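You operate a simulated robot arm through the tools that you are given. There is no shell and no other tool. Be economical: measure what you need, move in short steps, check, and stop when the job is done.

Carry out the task below with a simulated two-armed robot. There is one attempt and no reset: what you move stays moved.

JOB
Switch the lamp off; put it and the blue rod in the tray.
Fine: hold the yellow lamp for its button; the orange tray stays where it is; pass the rod from one hand to the other on its way. Set down upright: yellow lamp.

It is judged by the outcome, as a careful person would: the job done as asked, and still so three seconds after it is handed in. It fails if anything else is knocked over, pushed out of place, dropped, spilled or broken.

ROBOT AND FRAMES
Two 7-joint arms with two-finger parallel grippers on one trunk, on a base that drives. Base frame: it is fixed to the floor where the robot stands at the start and does not move with it; the origin is under the middle of the robot, x ahead of it, y to its left, z up. Units: m, rad, N and s.
The left shoulder is at the start at [0.07, 0.163, 1.145], the right one opposite. With the tool pointing down near the work surface each hand reaches from about 0.4 to 0.88 m from the robot's upright axis, wherever it stands, measured 20 degrees to its own side. Places, roughly: black head of the yellow lamp [0.6, 0.2, 1]; inside of the long orange tray [0.6, 1, 0.8]; red button of the yellow lamp [0.5, 0.2, 1]. Payload 3.43 kg a hand.
The tool frame of a hand sits at the grasp point between the pads (the TCP): z along the fingers, y along the line on which they close. The tips reach 0.034 m beyond it. Largest opening 0.128 m; finger width 0.024, thickness 0.012; the body of the gripper, 0.048 by 0.13 m, starts 0.096 m behind the TCP.
Orientation is that of the tool frame in the base frame, as [roll, pitch, yaw] about the fixed x, y, z axes, in that order (R = Rz(yaw) Ry(pitch) Rx(roll)). With the fingers straight down and closing along the base's y, the tool's x points along the base's -x, its y along +y and its z along -z.

CONTROLS
- The arms move only by the tool apply_moves. It takes "left_increments", "right_increments" or both (then of equal length, played together; a hand with none holds still); each is a list of rows, each an object (a shift or turn left out is 0, a gripper value left out holds the last) with "slide": the shift along the base's x, y, z in units of 150 mm (1.0 is 150 mm), a list of three; "dr": the turn, a rotation vector about the base's x, y, z in units of 90 degrees (1.0 is 90 degrees), a list of three; "grip": the closure, from 0 (fully open) to 1 (shut). In form: [{"slide": [dx, dy, dz], "dr": [ax, ay, az], "grip": grip}, ...]. A call has 1 to 12 rows; each row is the pose to reach, as a shift and turn from the pose commanded when the call began. A call with a number of a shift or a turn outside -1 to 1 is refused whole. Each row takes 0.2 s and may step no farther than 0.05 m and 0.15 rad from the row before; otherwise, or with a gripper value out of range, the whole call is refused. A pose out of reach is approached as far as the arm can. The call stops where the force on the tool passes 40 N (or 10 N more than at its start, if that is more) or the arm is blocked; 0.2 s more then pass. The fingers move at their own pace (about 0.153 m/s each) and stop on an object; they squeeze with about 33 N. The grip force told is the motor's: it shows also when the fingers shut on nothing. Time passes only in rows, and 0.2 s behind the last, so rows that repeat a pose let the fingers close. It gives the time, the measured TCP pose, the force on the tool (base axes), the opening and the grip force at its end, in the units of the frame above (readings bear some noise), with the torque about the TCP (base axes, N m) and any sound that the robot's microphone picked up, and new pictures: "views" is both (left out), scene, wrist or none (wrist: the cameras of the hands that moved).
- Cameras (640 x 400 px; columns grow to the right, rows downward): "scene" is now at [0.1278, 0.046, 1.3765]; the picture's right is [0.51, -0.86, 0.00], its down [-0.46, -0.27, -0.85] and it looks along [0.73, 0.43, -0.53] (base axes); focal length 261 px, centre (320, 200). "left" rides on the left gripper at [0.076, 0.011, -0.16] in its tool frame; the picture's right is [-0.15, 0.99, 0.00], its down [-0.88, -0.13, -0.46] and it looks along [-0.45, -0.07, 0.89] (tool axes); focal length 234 px, centre (320, 200). "right" rides on the right gripper at [0.076, -0.011, -0.16] in its tool frame; the picture's right is [0.15, 0.99, 0.00], its down [-0.88, 0.13, -0.46] and it looks along [-0.45, 0.07, 0.89] (tool axes); focal length 234 px, centre (320, 200). There is no depth. A picture from a camera that has moved, and an enlarged one, comes with that camera's place and axes in the base frame and with its lens.
- slide_trunk(by): slides the trunk up (or, below 0, down) by that many m; the arms and the scene camera ride with it, the base frame stays. It gives what a move gives, with no picture.
- drive_base(legs): drives the robot by 1 to 6 legs, each [ahead, left, turn to the left] in m, m and rad, along the robot's own axes; the way and the turn of a leg run together, so that a leg with both is an arc; at most 1.5 m and 3.142 rad a leg. The arms and the cameras ride along, it lands a little off, and it stops where it bumps. It gives what a move gives, and a new picture of the scene camera.
- pan_tilt(pan, tilt): turns the head with the scene camera to pan (to the left, within 1.501 rad either way) and tilt (down, from -0.506 to 1.204), counted from straight ahead of the robot. It gives what a move gives, and a new picture of the scene camera.
- close_up(camera, box): a new picture of the part [left, top, right, bottom] of that camera's present view, enlarged. The clock stands still meanwhile.
- hand_in(): hands the job in; it is judged then, once.

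Work in short steps. Places have to be worked out from the pictures, the camera data and where the tool is seen: move nearer, look again, correct. Check each grasp and each placing, and mend what went wrong. You have 120 turns and 260 pictures in all, those below and enlarged ones among them. Open the grippers and draw the arms clear of the work before you hand the job in, unless the task says otherwise; then end with one line.

The tools are called as a command line: name --argument value ..., lists and objects as JSON in quotes. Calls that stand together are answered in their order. apply_moves: Moves the arms, as the interface text tells. Its arguments: {"type":"object","properties":{"left_increments":{"type":"array","items":{"type":"object","properties":{"slide":{"type":"array","items":{"type":"number"}},"dr":{"type":"array","items":{"type":"number"}},"grip":{"type":"number"}}}},"right_increments":{"type":"array","items":{"type":"object","properties":{"slide":{"type":"array","items":{"type":"number"}},"dr":{"type":"array","items":{"type":"number"}},"grip":{"type":"number"}}}},"views":{"type":"string","enum":["both","scene","wrist","none"]}},"required":[]} The other tools are called the same way: slide_trunk (by) slides the trunk up or down; drive_base (legs) drives the base; pan_tilt (pan, tilt) turns the head that bears the scene camera; close_up (camera, box) takes an enlarged picture of a part of a camera's view; hand_in () hands the job in.

At the start:

```text
time: 0.0
left_position: [0.33, 0.5006, 1.1319]
left_ee_rot: [-3.141, -0.001, 3.141]
left_ft_force: [0.0, -0.8, -0.1]
left_torque: [-0.01, 0.04, 0.02]
left_gripper_width: 0.1282
left_grasp_force: 0.0
right_position: [0.5103, 0.0997, 1.1721]
right_ee_rot: [-3.141, -0.001, 3.141]
right_ft_force: [0.2, 0.5, 0.4]
right_torque: [0.02, 0.01, 0.0]
right_gripper_width: 0.1278
right_grasp_force: 0.1
trunk travel left (down, up): [-0.625, 0.315]
robot x, y, heading: [0.0019, 0.0008, -0.003]
head pan, tilt: [0.538, 0.564]
```

scene: 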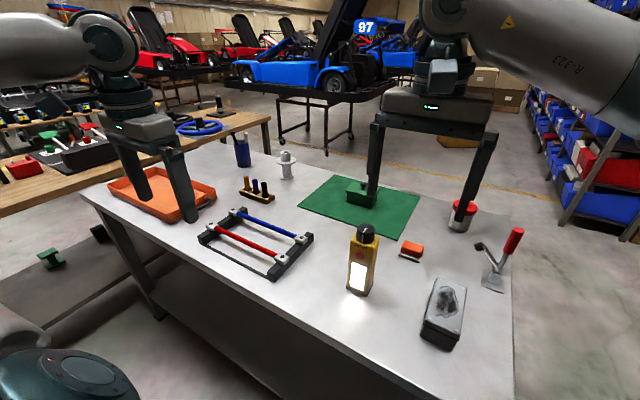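
right: 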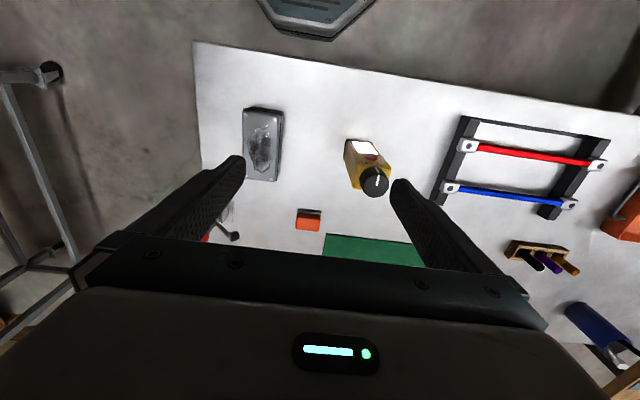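
left: 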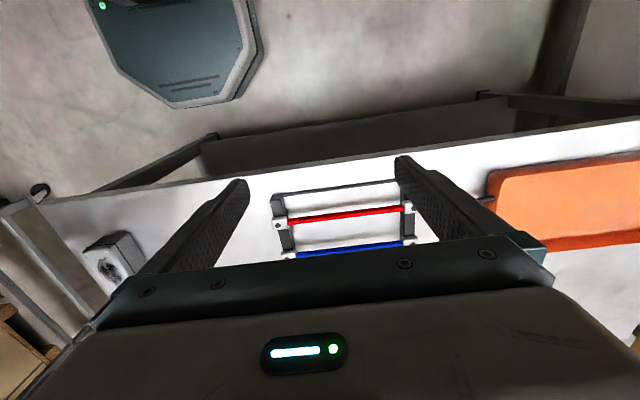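

I look closer at the lamp, the rack with the rods and the tray before any motion.

close_up --camera "scene" --box '[300, 200, 440, 310]'

close_up --camera "scene" --box '[180, 170, 340, 290]'

close_up --camera "right" --box '[320, 90, 640, 290]'

```text
3.64 times, centred on (370, 255) of scene
camera zoom: at [0.1278, 0.046, 1.3765], right [0.51, -0.86, 0.0], down [-0.46, -0.27, -0.85], along [0.73, 0.43, -0.53], focal length 949 px, centre (138, 0)
```

zoom: 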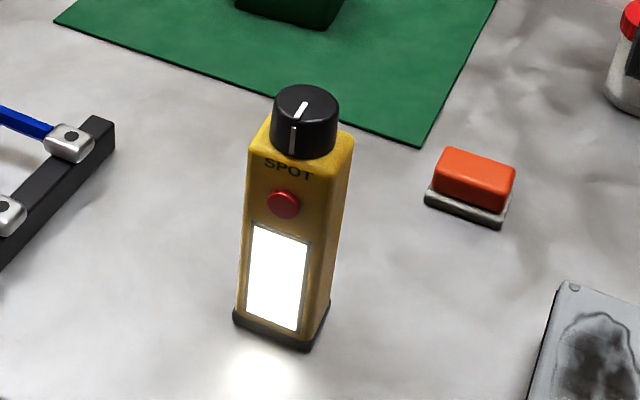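

```text
3.33 times, centred on (260, 230) of scene
camera zoom: at [0.1278, 0.046, 1.3765], right [0.51, -0.86, 0.0], down [-0.46, -0.27, -0.85], along [0.73, 0.43, -0.53], focal length 870 px, centre (520, 100)
```

zoom: 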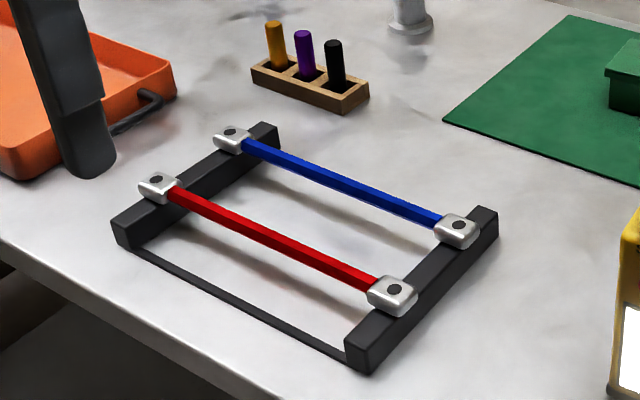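

```text
2.00 times, centred on (480, 190) of right
camera zoom: at [0.4362, 0.0871, 1.3318], right [-0.15, 0.99, 0.0], down [0.88, 0.13, 0.46], along [0.45, 0.07, -0.89], focal length 468 px, centre (0, 220)
```

zoom: 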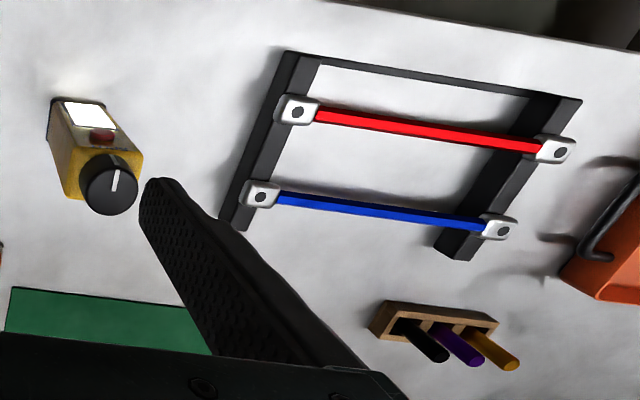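

The lamp stands about [0.56, 0.185], top near z 1.03, its red button on the face towards the robot. The blue rod lies along y at x≈0.593, z≈0.888, y 0.40–0.64. I back off and shift left so that both arms can work at the lamp.

drive_base --legs '[[-0.15, 0.15, 0]]'

pan_tilt --pan 0.1 --tilt 0.6

```text
time: 1.7
left_position: [0.1759, 0.6475, 1.1315]
left_ee_rot: [3.14, -0.001, -3.14]
left_ft_force: [-0.3, -0.4, 0.1]
left_torque: [-0.02, -0.04, 0.01]
left_gripper_width: 0.1278
left_grasp_force: 0.0
right_position: [0.3585, 0.2484, 1.1714]
right_ee_rot: [-3.14, -0.001, -3.14]
right_ft_force: [0.1, 0.7, 0.5]
right_torque: [-0.01, 0.01, 0.01]
right_gripper_width: 0.128
right_grasp_force: 0.0
trunk travel left (down, up): [-0.625, 0.315]
robot x, y, heading: [-0.1505, 0.1449, 0.0]
head pan, tilt: [0.538, 0.564]
camera scene: at [-0.0254, 0.1944, 1.3765], right [0.51, -0.86, 0.0], down [-0.46, -0.27, -0.85], along [0.72, 0.44, -0.53], focal length 261 px, centre (320, 200)
```

scene: 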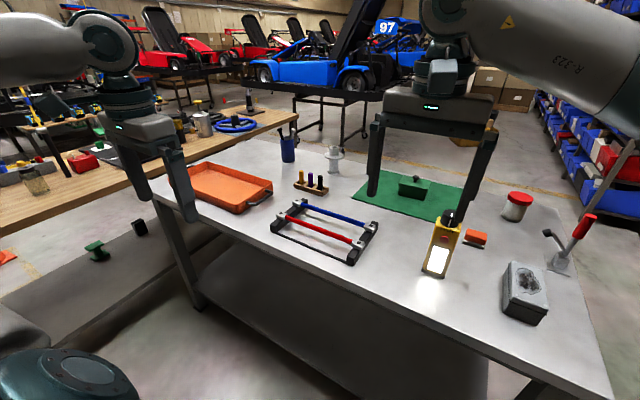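

```text
time: 2.5
left_position: [0.1747, 0.6481, 1.1309]
left_ee_rot: [-3.141, 0.0, -3.137]
left_ft_force: [0.5, 0.5, 0.6]
left_torque: [-0.01, 0.02, -0.02]
left_gripper_width: 0.1279
left_grasp_force: 0.0
right_position: [0.3582, 0.2481, 1.1719]
right_ee_rot: [3.139, 0.001, -3.14]
right_ft_force: [0.4, -0.9, 0.2]
right_torque: [0.02, 0.02, -0.02]
right_gripper_width: 0.1281
right_grasp_force: 0.0
trunk travel left (down, up): [-0.625, 0.315]
robot x, y, heading: [-0.1497, 0.1442, -0.001]
head pan, tilt: [0.099, 0.6]
camera scene: at [-0.0138, 0.1573, 1.3732], right [0.1, -0.99, 0.0], down [-0.56, -0.06, -0.82], along [0.82, 0.09, -0.57], focal length 261 px, centre (320, 200)
```

scene: 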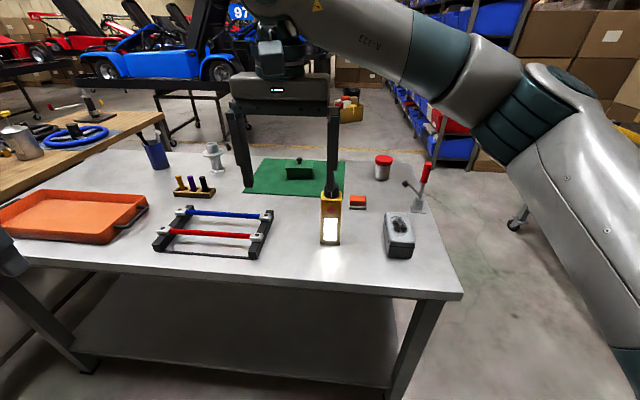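

The lamp is now straight ahead. I turn the right hand to point forward (about 20° down) while moving it to a waiting place in front and right of the lamp.

apply_moves --right_increments '[{"slide": [0.07, -0.12, -0.07], "dr": [0, -0.095, 0]}, {"slide": [0.14, -0.25, -0.15], "dr": [0, -0.19, 0]}, {"slide": [0.2, -0.37, -0.22], "dr": [0, -0.285, 0]}, {"slide": [0.27, -0.5, -0.3], "dr": [0, -0.38, 0]}, {"slide": [0.34, -0.62, -0.37], "dr": [0, -0.475, 0]}, {"slide": [0.41, -0.75, -0.45], "dr": [0, -0.57, 0], "grip": 1}, {"slide": [0.48, -0.87, -0.52], "dr": [0, -0.665, 0], "grip": 1}, {"slide": [0.55, -1.0, -0.6], "dr": [0, -0.76, 0], "grip": 1}]'

```text
time: 4.3
left_position: [0.1749, 0.6486, 1.1319]
left_ee_rot: [-3.141, -0.001, -3.139]
left_ft_force: [-0.2, 0.7, -0.3]
left_torque: [0.06, 0.01, -0.05]
left_gripper_width: 0.1279
left_grasp_force: 0.0
right_position: [0.44, 0.0959, 1.0803]
right_ee_rot: [-3.138, 1.194, -3.137]
right_ft_force: [0.5, -0.1, 0.9]
right_torque: [0.0, -0.02, 0.02]
right_gripper_width: 0.0002
right_grasp_force: 32.9
trunk travel left (down, up): [-0.625, 0.315]
robot x, y, heading: [-0.1506, 0.1477, 0.006]
head pan, tilt: [0.099, 0.6]
camera scene: at [-0.0137, 0.1565, 1.3732], right [0.1, -0.99, 0.0], down [-0.56, -0.06, -0.82], along [0.82, 0.08, -0.57], focal length 261 px, centre (320, 200)
camera right: at [0.264, 0.0839, 1.0697], right [-0.06, 0.99, -0.14], down [-0.1, 0.13, 0.99], along [0.99, 0.07, 0.09], focal length 234 px, centre (320, 200)
```

scene: 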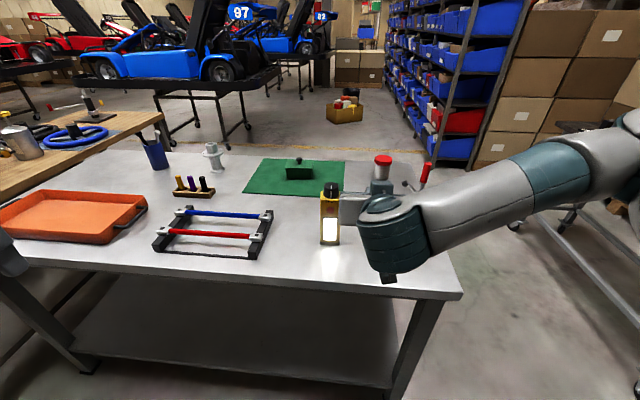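
right: 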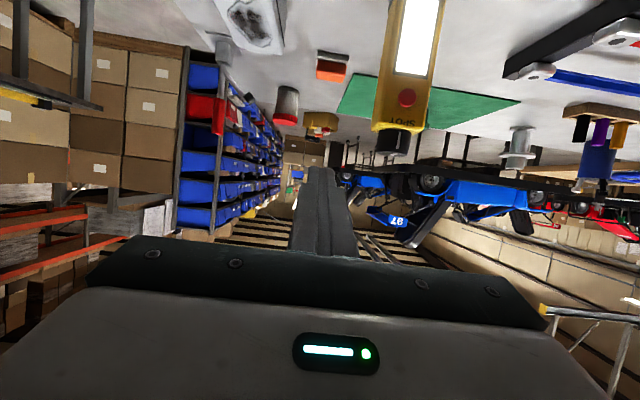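

The right camera now looks straight at the lamp's front. I enlarge it from both cameras to fix the button and lamp outline.

close_up --camera "right" --box '[340, 0, 480, 160]'

close_up --camera "scene" --box '[280, 165, 380, 255]'

```text
2.50 times, centred on (410, 80) of right
camera zoom: at [0.264, 0.0839, 1.0697], right [-0.06, 0.99, -0.14], down [-0.1, 0.13, 0.99], along [0.99, 0.07, 0.09], focal length 585 px, centre (95, 500)
```

zoom: 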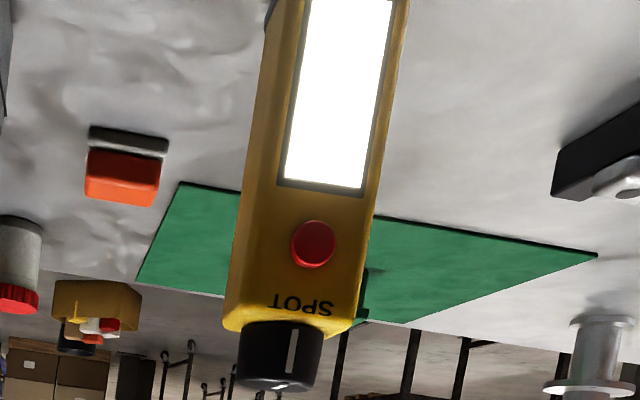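

```text
4.44 times, centred on (330, 210) of scene
camera zoom: at [-0.0137, 0.1565, 1.3732], right [0.1, -0.99, 0.0], down [-0.56, -0.06, -0.82], along [0.82, 0.08, -0.57], focal length 1160 px, centre (276, 156)
```

zoom: 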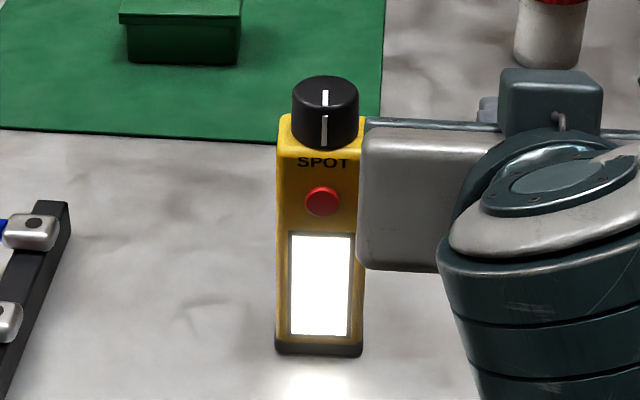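

Front face is about x≈0.53, y 0.155–0.21, nearly square to the x axis; button ≈ [0.525, 0.183, 0.966]. I bring the left hand above the lamp in stages.

apply_moves --left_increments '[{"slide": [0.16, -0.2, 0.04]}, {"slide": [0.32, -0.4, 0.08]}, {"slide": [0.48, -0.6, 0.12]}, {"slide": [0.64, -0.8, 0.16]}, {"slide": [0.8, -1.0, 0.2]}]' --views "none"

apply_moves --left_increments '[{"slide": [0.16, -0.2, 0.0]}, {"slide": [0.32, -0.4, 0.0]}, {"slide": [0.48, -0.6, 0.0]}, {"slide": [0.64, -0.8, 0.0]}, {"slide": [0.8, -1.0, 0.0]}]' --views "scene"

```text
time: 5.5
left_position: [0.2957, 0.4986, 1.1615]
left_ee_rot: [-3.141, 0.0, -3.139]
left_ft_force: [-0.6, -0.3, -0.1]
left_torque: [0.02, 0.05, 0.0]
left_gripper_width: 0.1282
left_grasp_force: 0.0
right_position: [0.4397, 0.0969, 1.0806]
right_ee_rot: [-3.14, 1.193, -3.138]
right_ft_force: [-0.2, 0.0, 0.0]
right_torque: [-0.02, 0.03, 0.02]
right_gripper_width: 0.0
right_grasp_force: 33.2
trunk travel left (down, up): [-0.625, 0.315]
robot x, y, heading: [-0.1557, 0.1472, 0.004]
head pan, tilt: [0.099, 0.6]
```

```text
time: 6.8
left_position: [0.4173, 0.3487, 1.1625]
left_ee_rot: [3.141, -0.002, -3.137]
left_ft_force: [0.9, 0.6, 0.1]
left_torque: [0.0, 0.01, -0.02]
left_gripper_width: 0.1282
left_grasp_force: 0.0
right_position: [0.4423, 0.0976, 1.0799]
right_ee_rot: [-3.138, 1.192, -3.135]
right_ft_force: [0.5, -0.2, 0.3]
right_torque: [0.01, 0.0, 0.03]
right_gripper_width: 0.0001
right_grasp_force: 32.7
trunk travel left (down, up): [-0.625, 0.315]
robot x, y, heading: [-0.1546, 0.1516, 0.005]
head pan, tilt: [0.099, 0.6]
camera scene: at [-0.0115, 0.157, 1.3729], right [0.1, -0.99, 0.0], down [-0.56, -0.06, -0.82], along [0.82, 0.09, -0.57], focal length 261 px, centre (320, 200)
```

scene: 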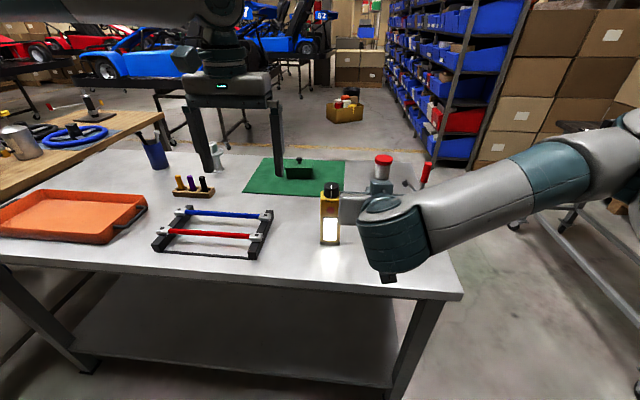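

On course. I go on over the lamp and look with the left wrist camera.

apply_moves --left_increments '[{"slide": [0.25, -0.2, 0.0]}, {"slide": [0.5, -0.4, 0.0]}, {"slide": [0.7, -0.6, 0.0]}, {"slide": [0.9, -0.8, 0.0]}, {"slide": [0.94, -1.0, 0.0]}]' --views "none"

apply_moves --left_increments '[{"slide": [0.0, -0.1, 0]}]' --views "both"

```text
time: 8.0
left_position: [0.4579, 0.3365, 1.1277]
left_ee_rot: [3.142, 0.001, -3.139]
left_ft_force: [-0.2, -0.1, 0.4]
left_torque: [0.04, -0.06, 0.01]
left_gripper_width: 0.128
left_grasp_force: 0.0
left hand out of reach, approached as far as the arm can: row 1, 2, 3, 4, 5
right_position: [0.4396, 0.0981, 1.0821]
right_ee_rot: [-3.136, 1.197, -3.136]
right_ft_force: [-0.3, 0.0, -0.1]
right_torque: [-0.02, -0.01, 0.0]
right_gripper_width: 0.0001
right_grasp_force: 32.4
trunk travel left (down, up): [-0.625, 0.315]
robot x, y, heading: [-0.1558, 0.1454, 0.003]
head pan, tilt: [0.099, 0.6]
```

```text
time: 8.3
left_position: [0.4591, 0.3313, 1.1264]
left_ee_rot: [-3.14, 0.0, -3.138]
left_ft_force: [0.6, -0.2, 0.1]
left_torque: [-0.02, 0.0, -0.02]
left_gripper_width: 0.1279
left_grasp_force: 0.1
left hand out of reach, approached as far as the arm can: row 1
right_position: [0.4395, 0.0974, 1.0809]
right_ee_rot: [-3.136, 1.193, -3.136]
right_ft_force: [0.8, 0.2, 0.0]
right_torque: [0.02, 0.01, 0.04]
right_gripper_width: 0.0001
right_grasp_force: 33.1
trunk travel left (down, up): [-0.625, 0.315]
robot x, y, heading: [-0.1581, 0.1518, 0.004]
head pan, tilt: [0.099, 0.6]
camera scene: at [-0.0133, 0.1574, 1.3731], right [0.1, -0.99, 0.0], down [-0.56, -0.06, -0.82], along [0.82, 0.08, -0.57], focal length 261 px, centre (320, 200)
camera left: at [0.3843, 0.3422, 1.2855], right [0.14, 0.99, 0.0], down [0.88, -0.13, 0.46], along [0.45, -0.07, -0.89], focal length 234 px, centre (320, 200)
```

scene: 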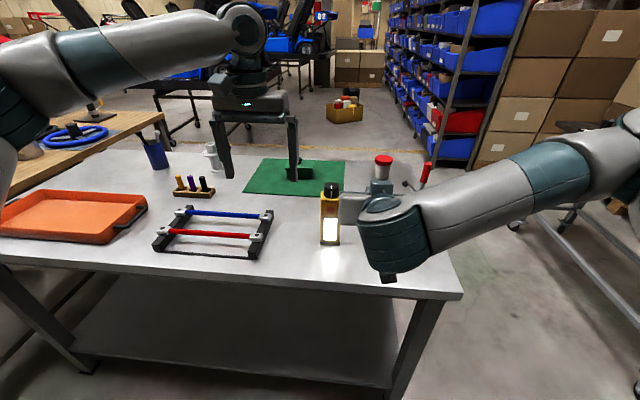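
left: 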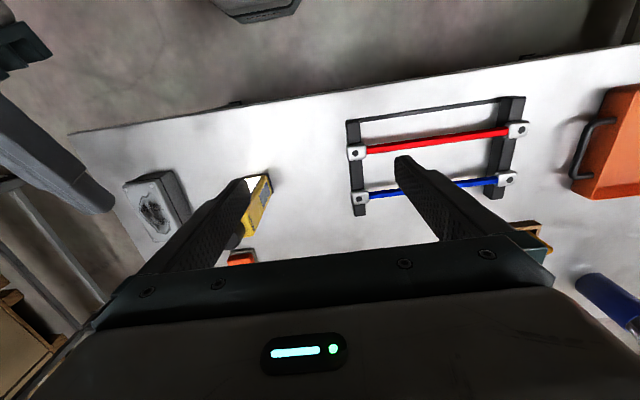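

The left arm lacks reach at this height; I raise the trunk so the shoulders are higher.

slide_trunk --by 0.16

apply_moves --left_increments '[{"slide": [0.15, -0.2, -0.2]}, {"slide": [0.3, -0.4, -0.4]}, {"slide": [0.45, -0.6, -0.6]}, {"slide": [0.55, -0.8, -0.6]}, {"slide": [0.65, -0.95, -0.6]}]' --views "both"

```text
time: 10.2
left_position: [0.4588, 0.3311, 1.2853]
left_ee_rot: [-3.139, 0.003, -3.138]
left_ft_force: [0.4, 0.0, 0.0]
left_torque: [-0.02, 0.0, 0.01]
left_gripper_width: 0.1283
left_grasp_force: 0.0
right_position: [0.4388, 0.0968, 1.242]
right_ee_rot: [-3.136, 1.194, -3.135]
right_ft_force: [-0.1, 0.9, 0.3]
right_torque: [0.0, -0.02, -0.01]
right_gripper_width: 0.0001
right_grasp_force: 33.7
trunk travel left (down, up): [-0.785, 0.155]
robot x, y, heading: [-0.152, 0.1493, 0.004]
head pan, tilt: [0.099, 0.6]
```

```text
time: 11.4
left_position: [0.4634, 0.3234, 1.2028]
left_ee_rot: [-3.138, 0.002, -3.137]
left_ft_force: [0.2, 0.1, 0.0]
left_torque: [0.0, 0.02, -0.03]
left_gripper_width: 0.128
left_grasp_force: 0.1
left hand out of reach, approached as far as the arm can: row 1, 2, 3, 4, 5
right_position: [0.439, 0.0976, 1.2415]
right_ee_rot: [-3.136, 1.191, -3.134]
right_ft_force: [0.2, 0.1, -0.4]
right_torque: [0.02, -0.01, -0.02]
right_gripper_width: 0.0
right_grasp_force: 32.6
trunk travel left (down, up): [-0.785, 0.155]
robot x, y, heading: [-0.155, 0.1479, -0.0]
head pan, tilt: [0.099, 0.6]
camera scene: at [-0.0133, 0.1574, 1.5331], right [0.1, -0.99, 0.0], down [-0.56, -0.06, -0.82], along [0.82, 0.08, -0.57], focal length 261 px, centre (320, 200)
camera left: at [0.3881, 0.3353, 1.3617], right [0.14, 0.99, 0.0], down [0.88, -0.13, 0.46], along [0.45, -0.07, -0.89], focal length 234 px, centre (320, 200)
```

scene: 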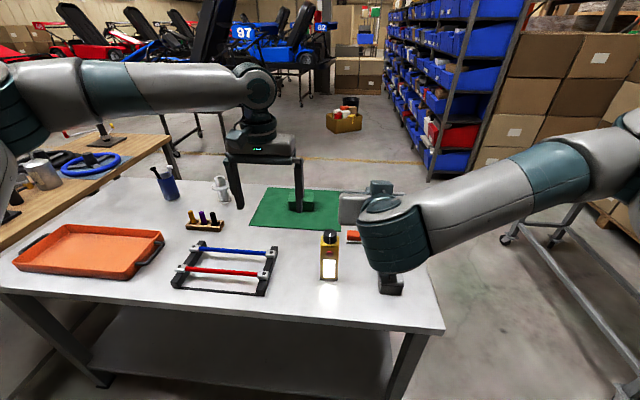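
left: 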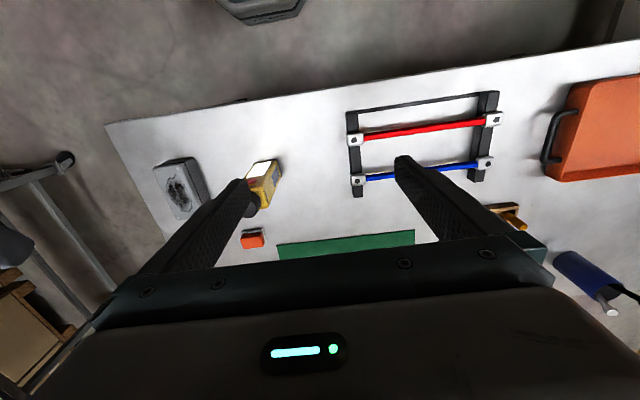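

My target may have been counted from the earlier commanded pose and so overshot; I go back by the same amount and lower, and see where the hand lands.

apply_moves --left_increments '[{"slide": [-0.2, 0.2, -0.05]}, {"slide": [-0.4, 0.4, -0.1]}, {"slide": [-0.6, 0.6, -0.2]}, {"slide": [-0.65, 0.8, -0.3]}, {"slide": [-0.65, 0.95, -0.4]}]' --views "scene"

```text
time: 12.6
left_position: [0.3634, 0.4663, 1.1384]
left_ee_rot: [-3.138, 0.002, -3.139]
left_ft_force: [0.1, 0.0, -0.3]
left_torque: [0.0, -0.01, 0.0]
left_gripper_width: 0.1281
left_grasp_force: 0.1
right_position: [0.4399, 0.0981, 1.242]
right_ee_rot: [-3.135, 1.194, -3.133]
right_ft_force: [-0.2, 0.3, -0.3]
right_torque: [-0.05, -0.02, -0.01]
right_gripper_width: 0.0
right_grasp_force: 33.3
trunk travel left (down, up): [-0.785, 0.155]
robot x, y, heading: [-0.1518, 0.1471, 0.002]
head pan, tilt: [0.099, 0.6]
camera scene: at [-0.0137, 0.1581, 1.5332], right [0.1, -0.99, 0.0], down [-0.56, -0.06, -0.82], along [0.82, 0.08, -0.57], focal length 261 px, centre (320, 200)
```

scene: 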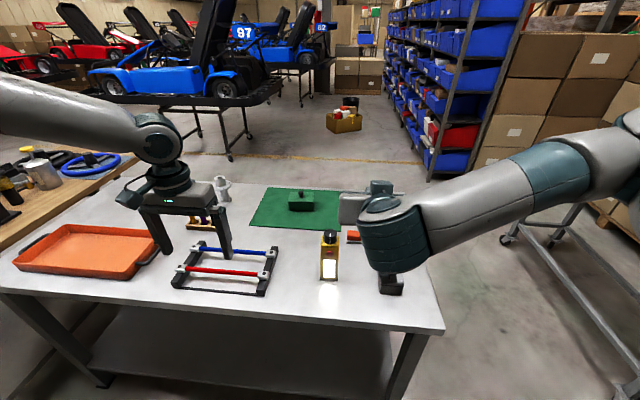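

Rows restart from the reached pose, so it's a true limit. I drive 0.12 m closer, then carry the left hand over.

drive_base --legs '[[0.12, 0.0, 0]]'

apply_moves --left_increments '[{"slide": [0.1, -0.2, 0]}, {"slide": [0.2, -0.4, 0]}, {"slide": [0.3, -0.6, 0]}, {"slide": [0.4, -0.8, 0]}, {"slide": [0.5, -1.0, 0]}]' --views "scene"

```text
time: 13.8
left_position: [0.4796, 0.4668, 1.1413]
left_ee_rot: [-3.139, 0.004, -3.137]
left_ft_force: [-0.2, 0.8, -0.5]
left_torque: [0.04, 0.02, 0.01]
left_gripper_width: 0.1278
left_grasp_force: 0.0
right_position: [0.5576, 0.0997, 1.2428]
right_ee_rot: [-3.136, 1.197, -3.131]
right_ft_force: [-0.2, 0.1, -0.3]
right_torque: [-0.01, 0.03, -0.01]
right_gripper_width: 0.0001
right_grasp_force: 32.6
trunk travel left (down, up): [-0.785, 0.155]
robot x, y, heading: [-0.0333, 0.1497, 0.003]
head pan, tilt: [0.099, 0.6]
camera scene: at [0.1039, 0.1584, 1.5334], right [0.11, -0.99, 0.0], down [-0.56, -0.06, -0.83], along [0.82, 0.09, -0.56], focal length 261 px, centre (320, 200)
```

scene: 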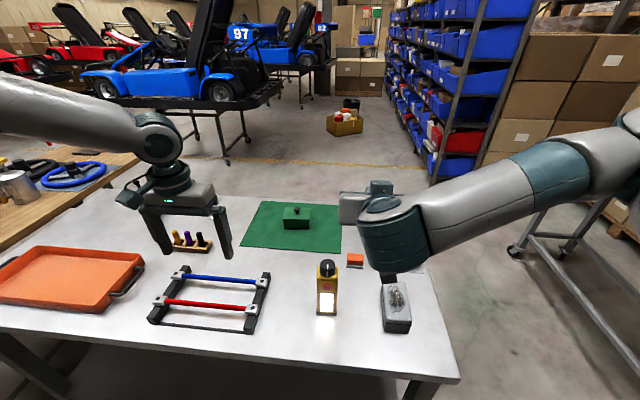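

```text
time: 15.0
left_position: [0.5584, 0.3172, 1.1387]
left_ee_rot: [-3.139, 0.001, -3.135]
left_ft_force: [0.5, 0.1, -0.2]
left_torque: [0.06, 0.03, 0.01]
left_gripper_width: 0.1281
left_grasp_force: 0.1
right_position: [0.5617, 0.0995, 1.2399]
right_ee_rot: [-3.139, 1.192, -3.131]
right_ft_force: [0.4, -0.1, -0.8]
right_torque: [-0.01, -0.01, 0.03]
right_gripper_width: 0.0001
right_grasp_force: 33.1
trunk travel left (down, up): [-0.785, 0.155]
robot x, y, heading: [-0.0364, 0.1485, 0.005]
head pan, tilt: [0.099, 0.6]
camera scene: at [0.1078, 0.1575, 1.533], right [0.11, -0.99, 0.0], down [-0.56, -0.06, -0.82], along [0.82, 0.09, -0.57], focal length 261 px, centre (320, 200)
```

scene: 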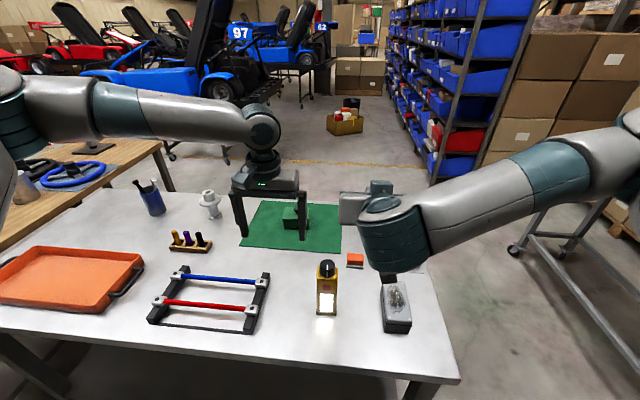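

Now it reaches. I pull the right hand back in x first, then move the left hand the last 0.135 m to be over the lamp.

apply_moves --right_increments '[{"slide": [-0.25, -0.1, 0]}, {"slide": [-0.5, -0.2, 0]}, {"slide": [-0.75, -0.3, 0]}, {"slide": [-1.0, -0.3, 0]}, {"slide": [-1.0, -0.3, -0.2]}, {"slide": [-1.0, -0.3, -0.4]}, {"slide": [-1.0, -0.3, -0.6]}]' --left_increments '[{}, {}, {"slide": [0, -0.1, 0]}, {"slide": [0, -0.3, 0]}, {"slide": [0, -0.5, 0]}, {"slide": [0, -0.7, -0.03]}, {"slide": [0, -0.9, -0.06]}]'

```text
time: 16.6
left_position: [0.5156, 0.2977, 1.1513]
left_ee_rot: [-3.137, 0.004, -3.135]
left_ft_force: [0.9, -0.8, 0.5]
left_torque: [-0.05, -0.02, -0.01]
left_gripper_width: 0.1282
left_grasp_force: 0.0
left hand out of reach, approached as far as the arm can: row 3, 4, 5, 6, 7
right_position: [0.4662, 0.1245, 1.1258]
right_ee_rot: [-3.13, 1.195, -3.131]
right_ft_force: [-0.5, -0.6, -1.0]
right_torque: [-0.02, -0.02, 0.0]
right_gripper_width: 0.0
right_grasp_force: 32.2
right hand out of reach, approached as far as the arm can: row 2, 3, 4, 5, 6, 7
trunk travel left (down, up): [-0.785, 0.155]
robot x, y, heading: [-0.0327, 0.1482, 0.007]
head pan, tilt: [0.099, 0.6]
camera scene: at [0.104, 0.161, 1.5334], right [0.11, -0.99, 0.0], down [-0.56, -0.06, -0.83], along [0.82, 0.09, -0.56], focal length 261 px, centre (320, 200)
camera right: at [0.2905, 0.1114, 1.1147], right [-0.06, 0.99, -0.14], down [-0.1, 0.13, 0.99], along [0.99, 0.07, 0.09], focal length 234 px, centre (320, 200)
camera left: at [0.4401, 0.308, 1.3103], right [0.14, 0.99, 0.0], down [0.88, -0.12, 0.46], along [0.45, -0.07, -0.89], focal length 234 px, centre (320, 200)
```

scene: 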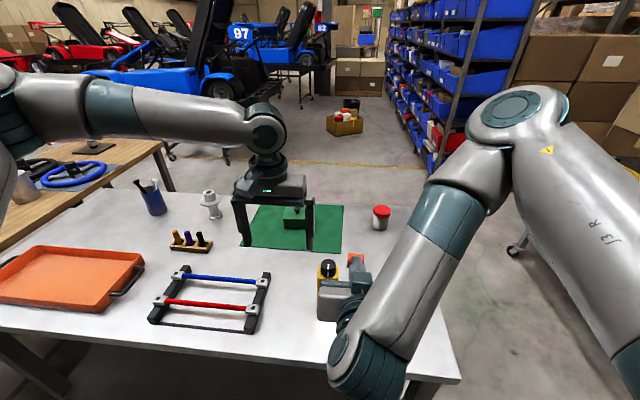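
right: 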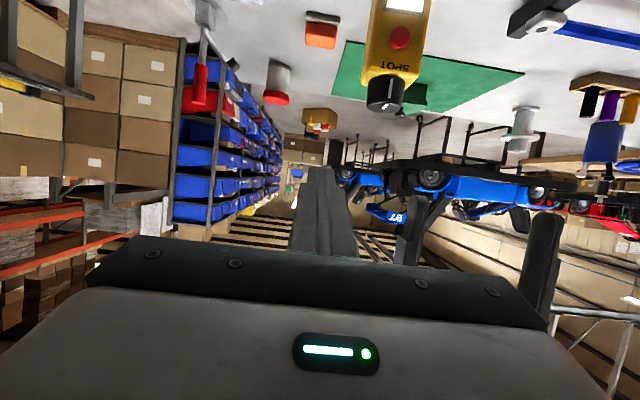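
left: 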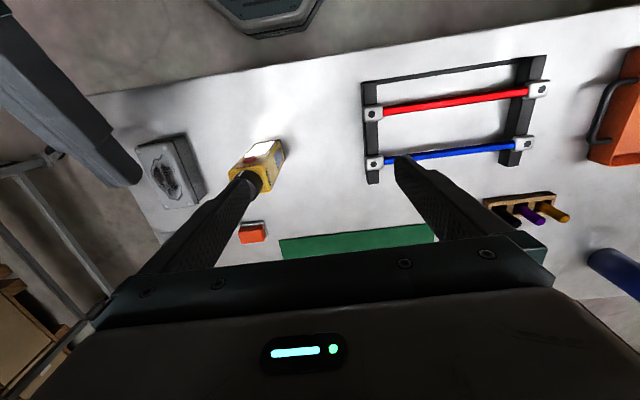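

The left arm can't cross further inward, so I shift the base right 0.13 m (both hands are above everything).

drive_base --legs '[[-0.02, -0.13, 0.0]]'

apply_moves --left_increments '[{"slide": [0.15, 0.05, -0.05]}, {"slide": [0.3, 0.1, -0.1]}, {"slide": [0.4, 0.1, -0.15]}]' --right_increments '[{"slide": [0, -0.2, 0]}, {"slide": [0, -0.3, 0]}, {"slide": [0, -0.3, 0]}]'

```text
time: 17.9
left_position: [0.4983, 0.1691, 1.1495]
left_ee_rot: [-3.137, 0.002, -3.135]
left_ft_force: [0.2, 0.6, -0.2]
left_torque: [0.01, 0.0, -0.04]
left_gripper_width: 0.1279
left_grasp_force: 0.1
right_position: [0.4488, -0.0037, 1.1251]
right_ee_rot: [-3.132, 1.194, -3.128]
right_ft_force: [0.3, -0.5, -0.3]
right_torque: [-0.03, 0.0, 0.01]
right_gripper_width: 0.0003
right_grasp_force: 32.5
trunk travel left (down, up): [-0.785, 0.155]
robot x, y, heading: [-0.0518, 0.0211, 0.008]
head pan, tilt: [0.099, 0.6]
camera scene: at [0.0866, 0.0328, 1.5331], right [0.11, -0.99, 0.0], down [-0.56, -0.06, -0.82], along [0.82, 0.09, -0.57], focal length 261 px, centre (320, 200)
```

scene: 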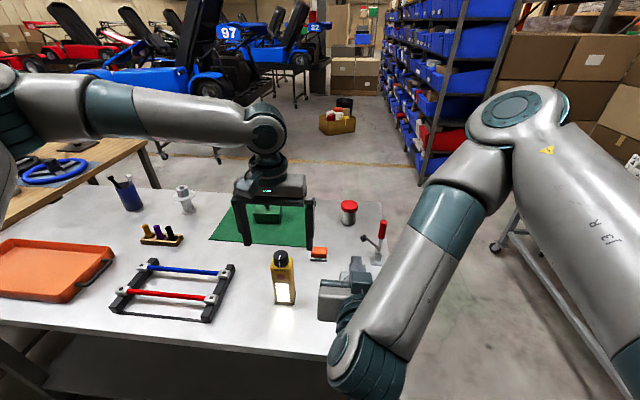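

```text
time: 18.7
left_position: [0.5469, 0.198, 1.1316]
left_ee_rot: [-3.137, 0.005, -3.136]
left_ft_force: [-0.2, -0.7, 0.1]
left_torque: [-0.01, -0.01, 0.04]
left_gripper_width: 0.128
left_grasp_force: 0.1
left hand out of reach, approached as far as the arm can: row 1, 2, 3
right_position: [0.4682, -0.0328, 1.1156]
right_ee_rot: [-3.132, 1.194, -3.131]
right_ft_force: [1.3, -0.1, -0.1]
right_torque: [0.01, 0.01, 0.0]
right_gripper_width: 0.0
right_grasp_force: 32.8
right hand out of reach, approached as far as the arm can: row 1, 2, 3
trunk travel left (down, up): [-0.785, 0.155]
robot x, y, heading: [-0.0535, 0.0206, 0.007]
head pan, tilt: [0.099, 0.6]
camera scene: at [0.0859, 0.0307, 1.5333], right [0.11, -0.99, 0.0], down [-0.56, -0.06, -0.83], along [0.82, 0.09, -0.56], focal length 261 px, centre (320, 200)
camera right: at [0.2924, -0.0457, 1.1041], right [-0.06, 0.99, -0.14], down [-0.1, 0.13, 0.99], along [0.99, 0.07, 0.09], focal length 234 px, centre (320, 200)
camera left: at [0.4714, 0.2096, 1.2916], right [0.14, 0.99, 0.0], down [0.88, -0.12, 0.46], along [0.45, -0.07, -0.89], focal length 234 px, centre (320, 200)
```

scene: 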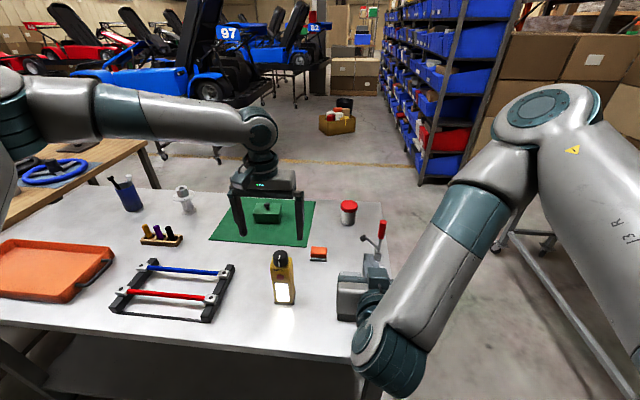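
right: 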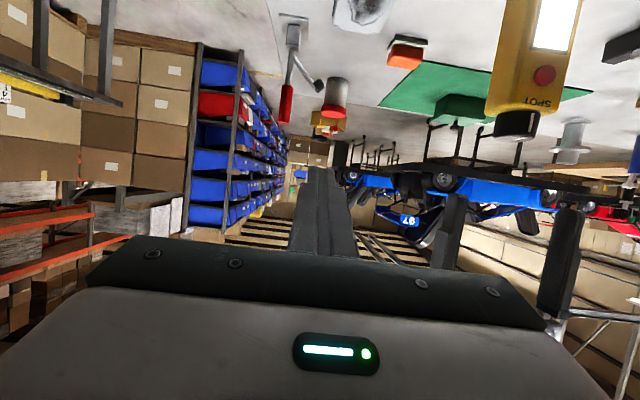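
left: 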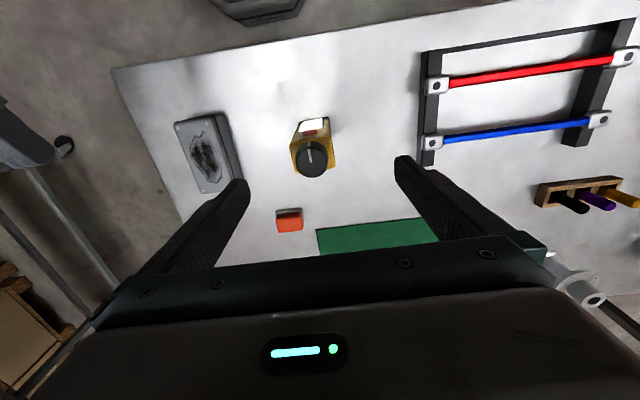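

The left hand is over the lamp (knob ≈ [0.55, 0.186]). I lower it straddling the lamp, centring in y.

apply_moves --left_increments '[{"slide": [0.02, -0.04, -0.2]}, {"slide": [0.04, -0.08, -0.4]}, {"slide": [0.04, -0.09, -0.6]}, {"slide": [0.04, -0.09, -0.8]}, {"slide": [0.04, -0.09, -1.0]}]'

```text
time: 19.9
left_position: [0.5261, 0.2293, 1.0318]
left_ee_rot: [-3.124, 0.02, -3.135]
left_ft_force: [-5.4, 1.0, 15.9]
left_torque: [-1.03, -0.02, -0.22]
left_gripper_width: 0.1279
left_grasp_force: 0.1
left hand out of reach, approached as far as the arm can: row 1, 2, 3, 4, 5
right_position: [0.4661, -0.0326, 1.1156]
right_ee_rot: [-3.134, 1.196, -3.131]
right_ft_force: [0.3, 0.6, 0.0]
right_torque: [0.02, -0.02, -0.02]
right_gripper_width: 0.0
right_grasp_force: 33.1
trunk travel left (down, up): [-0.785, 0.155]
robot x, y, heading: [-0.0485, 0.0219, 0.012]
head pan, tilt: [0.099, 0.6]
stopped in row 5 (left hand): the force on the tool passed its limit (the readings are from after the stop); the commanded pose is now the measured one
camera scene: at [0.0838, 0.0305, 1.5335], right [0.11, -0.99, 0.0], down [-0.56, -0.06, -0.83], along [0.82, 0.09, -0.56], focal length 261 px, centre (320, 200)
camera left: at [0.448, 0.2425, 1.1909], right [0.14, 0.99, -0.02], down [0.87, -0.12, 0.48], along [0.47, -0.08, -0.88], focal length 234 px, centre (320, 200)
```

scene: 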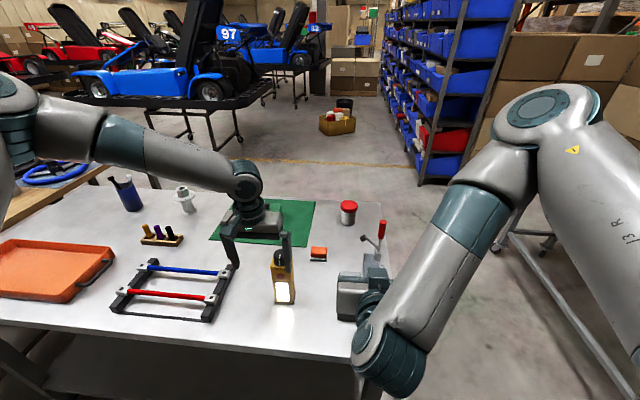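
left: 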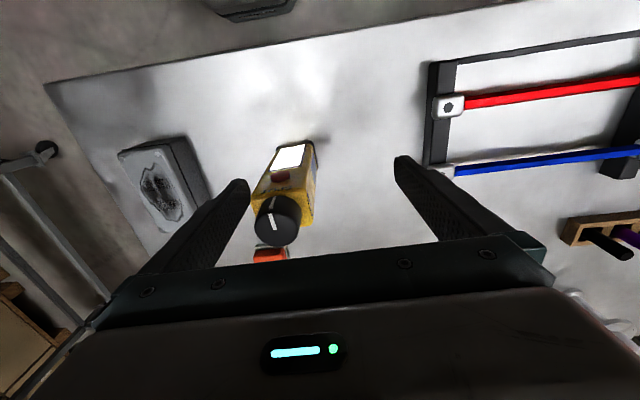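

The arm was dragged off in y by its reach limit and a finger touched the lamp's top. I go straight up at once.

apply_moves --left_increments '[{"slide": [0, 0, 0.2]}, {"slide": [0, 0, 0.4]}, {"slide": [0, 0.0, 0.6]}]'

```text
time: 20.7
left_position: [0.5274, 0.2281, 1.12]
left_ee_rot: [-3.125, 0.015, -3.135]
left_ft_force: [0.0, 0.3, 0.7]
left_torque: [0.0, 0.01, -0.01]
left_gripper_width: 0.128
left_grasp_force: 0.1
right_position: [0.4687, -0.0327, 1.1156]
right_ee_rot: [-3.132, 1.195, -3.131]
right_ft_force: [-0.1, 0.5, -0.6]
right_torque: [0.0, 0.0, 0.01]
right_gripper_width: 0.0
right_grasp_force: 33.2
trunk travel left (down, up): [-0.785, 0.155]
robot x, y, heading: [-0.0522, 0.0239, 0.006]
head pan, tilt: [0.099, 0.6]
camera scene: at [0.0864, 0.0308, 1.5331], right [0.11, -0.99, 0.0], down [-0.56, -0.06, -0.82], along [0.82, 0.09, -0.57], focal length 261 px, centre (320, 200)
camera left: at [0.4503, 0.2421, 1.2783], right [0.14, 0.99, -0.01], down [0.87, -0.12, 0.47], along [0.47, -0.08, -0.88], focal length 234 px, centre (320, 200)
```

scene: 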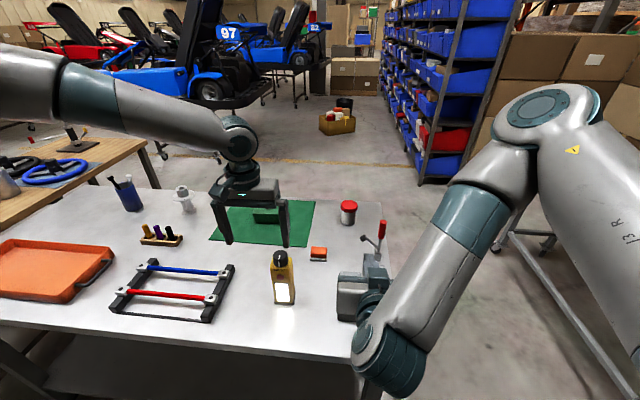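
left: 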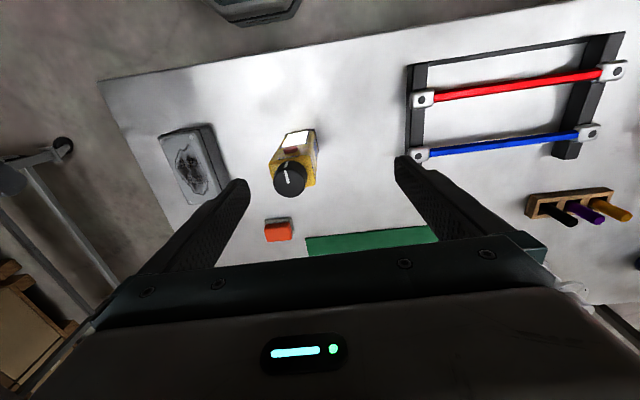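

The lamp still stands upright. I shift the base a further 0.06 m right so the lamp lies on the left arm's own side, where it can descend freely.

drive_base --legs '[[0.0, -0.07, 0.0]]'

apply_moves --left_increments '[{"slide": [0.08, 0.07, 0.0]}, {"slide": [0.16, 0.14, 0.0]}]'

```text
time: 21.8
left_position: [0.5283, 0.1629, 1.1191]
left_ee_rot: [-3.122, 0.017, -3.132]
left_ft_force: [-0.4, 0.4, 0.0]
left_torque: [-0.04, -0.01, -0.03]
left_gripper_width: 0.1277
left_grasp_force: 0.0
right_position: [0.4683, -0.0985, 1.1146]
right_ee_rot: [-3.125, 1.194, -3.12]
right_ft_force: [0.5, 0.7, 0.8]
right_torque: [0.02, 0.04, -0.02]
right_gripper_width: 0.0
right_grasp_force: 32.7
trunk travel left (down, up): [-0.785, 0.155]
robot x, y, heading: [-0.0483, -0.047, 0.012]
head pan, tilt: [0.099, 0.6]
camera scene: at [0.087, -0.0341, 1.5331], right [0.11, -0.99, 0.0], down [-0.56, -0.06, -0.82], along [0.82, 0.09, -0.57], focal length 261 px, centre (320, 200)
```

scene: 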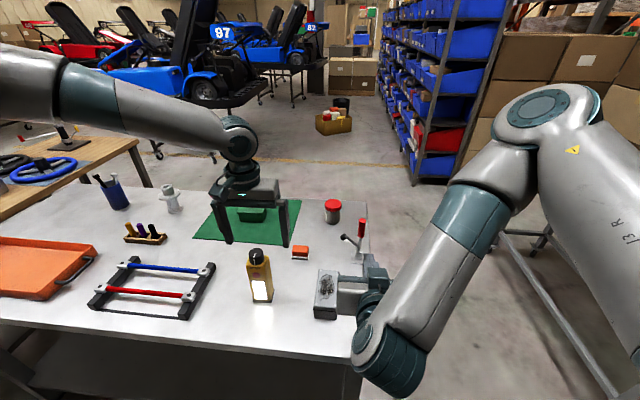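

```text
time: 22.4
left_position: [0.5521, 0.1844, 1.1191]
left_ee_rot: [-3.124, 0.017, -3.131]
left_ft_force: [-0.5, 0.5, -0.4]
left_torque: [0.02, -0.02, 0.01]
left_gripper_width: 0.1281
left_grasp_force: 0.1
right_position: [0.4688, -0.1003, 1.1153]
right_ee_rot: [-3.13, 1.193, -3.124]
right_ft_force: [0.2, -0.3, 0.0]
right_torque: [-0.02, -0.01, 0.03]
right_gripper_width: 0.0001
right_grasp_force: 32.8
trunk travel left (down, up): [-0.785, 0.155]
robot x, y, heading: [-0.0521, -0.0479, 0.01]
head pan, tilt: [0.099, 0.6]
camera scene: at [0.0875, -0.0366, 1.5331], right [0.11, -0.99, 0.0], down [-0.56, -0.06, -0.82], along [0.82, 0.09, -0.57], focal length 261 px, centre (320, 200)
camera left: at [0.4743, 0.1971, 1.2776], right [0.14, 0.99, -0.02], down [0.87, -0.11, 0.47], along [0.47, -0.08, -0.88], focal length 234 px, centre (320, 200)
```

scene: 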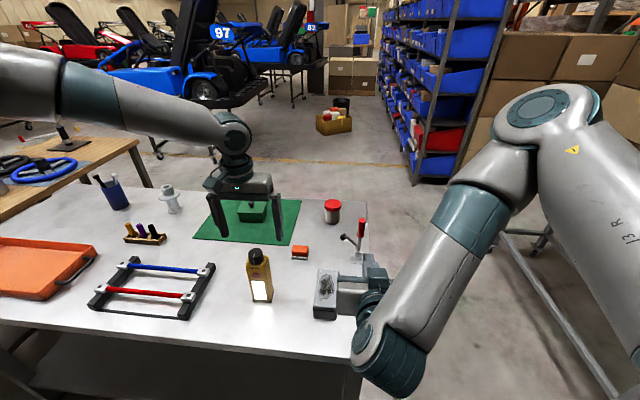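
left: 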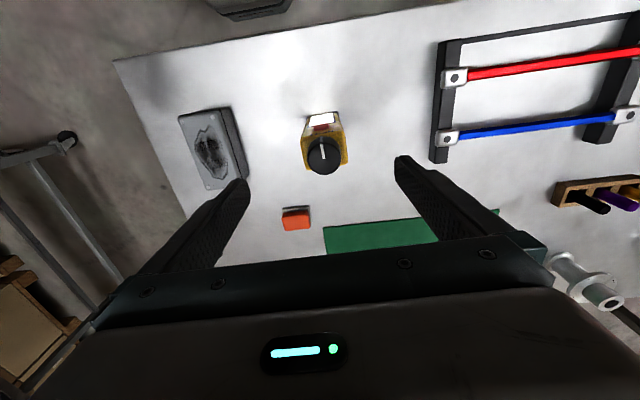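

Now no reach limit; the lamp (knob ≈ [0.549, 0.186]) is centred between the fingers. I descend in two short stages, checking the position midway.

apply_moves --left_increments '[{"slide": [0, 0.01, -0.15]}, {"slide": [0, 0.01, -0.3]}, {"slide": [0, 0.01, -0.4]}]' --views "none"

```text
time: 23.1
left_position: [0.5509, 0.1821, 1.0599]
left_ee_rot: [-3.124, 0.016, -3.133]
left_ft_force: [-0.2, -0.7, 0.1]
left_torque: [-0.02, 0.0, 0.01]
left_gripper_width: 0.1278
left_grasp_force: 0.0
right_position: [0.4688, -0.1018, 1.1157]
right_ee_rot: [-3.135, 1.193, -3.131]
right_ft_force: [0.1, -1.1, -0.5]
right_torque: [-0.01, 0.01, 0.01]
right_gripper_width: 0.0
right_grasp_force: 33.3
trunk travel left (down, up): [-0.785, 0.155]
robot x, y, heading: [-0.054, -0.0491, 0.008]
head pan, tilt: [0.099, 0.6]
```

Position holds true. I go down to about z 0.965 (tips 0.93, palm 1.06 above the knob).

apply_moves --left_increments '[{"slide": [0.01, 0.01, -0.2]}, {"slide": [0.02, 0.02, -0.4]}, {"slide": [0.02, 0.02, -0.6]}]'

```text
time: 23.9
left_position: [0.5388, 0.2027, 0.9873]
left_ee_rot: [-3.12, 0.02, -3.132]
left_ft_force: [-0.3, 0.5, -0.5]
left_torque: [0.03, -0.01, -0.04]
left_gripper_width: 0.1281
left_grasp_force: 0.0
left hand out of reach, approached as far as the arm can: row 2, 3
right_position: [0.4691, -0.0998, 1.1159]
right_ee_rot: [-3.133, 1.194, -3.13]
right_ft_force: [1.0, -0.6, 1.2]
right_torque: [0.0, -0.01, -0.03]
right_gripper_width: 0.0
right_grasp_force: 33.1
trunk travel left (down, up): [-0.785, 0.155]
robot x, y, heading: [-0.0527, -0.049, 0.002]
head pan, tilt: [0.099, 0.6]
camera scene: at [0.0862, -0.0382, 1.5333], right [0.11, -0.99, 0.0], down [-0.56, -0.06, -0.83], along [0.82, 0.09, -0.56], focal length 261 px, centre (320, 200)
camera left: at [0.4616, 0.2165, 1.145], right [0.14, 0.99, -0.02], down [0.87, -0.11, 0.48], along [0.47, -0.08, -0.88], focal length 234 px, centre (320, 200)
```

scene: 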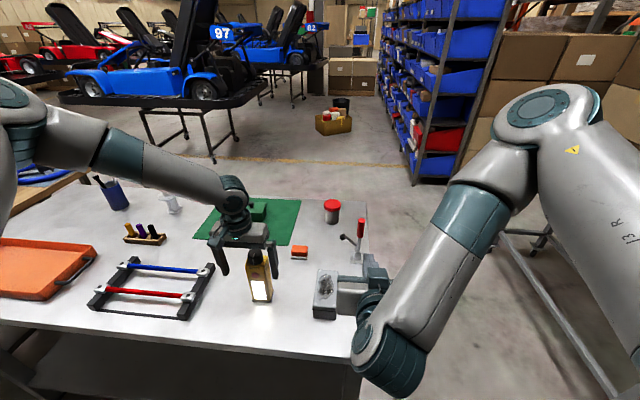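
left: 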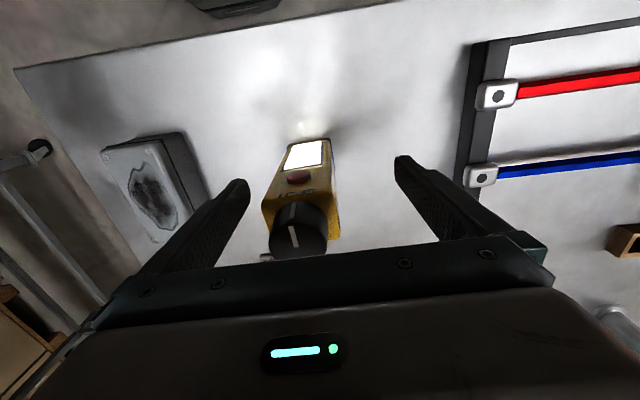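

The raised trunk now hinders the low reach. I lift the left hand clear, also lift the right, then lower the trunk back towards its starting height.

apply_moves --left_increments '[{"slide": [0, 0, 0.3]}, {"slide": [0.0, -0.03, 0.6]}, {"slide": [0.05, -0.08, 0.8]}, {"slide": [0.1, -0.1, 1.0]}]' --right_increments '[{"slide": [0, 0, 0.15]}, {"slide": [0.0, 0, 0.3]}, {"slide": [0, 0, 0.45]}, {"slide": [0, 0, 0.6]}]' --views "none"

slide_trunk --by -0.06

apply_moves --left_increments '[{"slide": [0, 0, 0.25]}, {"slide": [0.0, 0, 0.5]}, {"slide": [0, 0, 0.75]}]' --views "none"

```text
time: 24.9
left_position: [0.555, 0.1856, 1.1372]
left_ee_rot: [-3.124, 0.016, -3.131]
left_ft_force: [0.1, -0.4, 0.2]
left_torque: [0.03, -0.01, -0.03]
left_gripper_width: 0.128
left_grasp_force: 0.0
right_position: [0.4796, -0.0907, 1.203]
right_ee_rot: [-3.133, 1.193, -3.129]
right_ft_force: [-0.2, -0.2, 0.3]
right_torque: [-0.02, 0.02, 0.0]
right_gripper_width: 0.0
right_grasp_force: 33.5
right hand out of reach, approached as far as the arm can: row 1, 2, 3, 4
trunk travel left (down, up): [-0.785, 0.155]
robot x, y, heading: [-0.0504, -0.0492, 0.011]
head pan, tilt: [0.099, 0.6]
```

```text
time: 25.9
left_position: [0.5573, 0.1857, 1.0766]
left_ee_rot: [-3.125, 0.018, -3.133]
left_ft_force: [0.5, 0.4, 0.4]
left_torque: [-0.01, 0.04, 0.05]
left_gripper_width: 0.1282
left_grasp_force: 0.0
right_position: [0.4816, -0.0901, 1.1431]
right_ee_rot: [-3.133, 1.194, -3.128]
right_ft_force: [0.7, 0.0, -0.9]
right_torque: [0.03, 0.01, -0.02]
right_gripper_width: 0.0001
right_grasp_force: 33.1
trunk travel left (down, up): [-0.725, 0.215]
robot x, y, heading: [-0.0498, -0.0443, 0.007]
head pan, tilt: [0.099, 0.6]
```

```text
time: 26.8
left_position: [0.556, 0.1846, 1.1894]
left_ee_rot: [-3.128, 0.018, -3.132]
left_ft_force: [-0.8, -0.2, 1.1]
left_torque: [0.01, 0.0, 0.0]
left_gripper_width: 0.128
left_grasp_force: 0.0
right_position: [0.4819, -0.0905, 1.142]
right_ee_rot: [-3.132, 1.193, -3.13]
right_ft_force: [-0.1, -1.1, 0.4]
right_torque: [0.01, -0.02, 0.0]
right_gripper_width: 0.0
right_grasp_force: 33.6
trunk travel left (down, up): [-0.725, 0.215]
robot x, y, heading: [-0.0526, -0.0512, 0.006]
head pan, tilt: [0.099, 0.6]
```

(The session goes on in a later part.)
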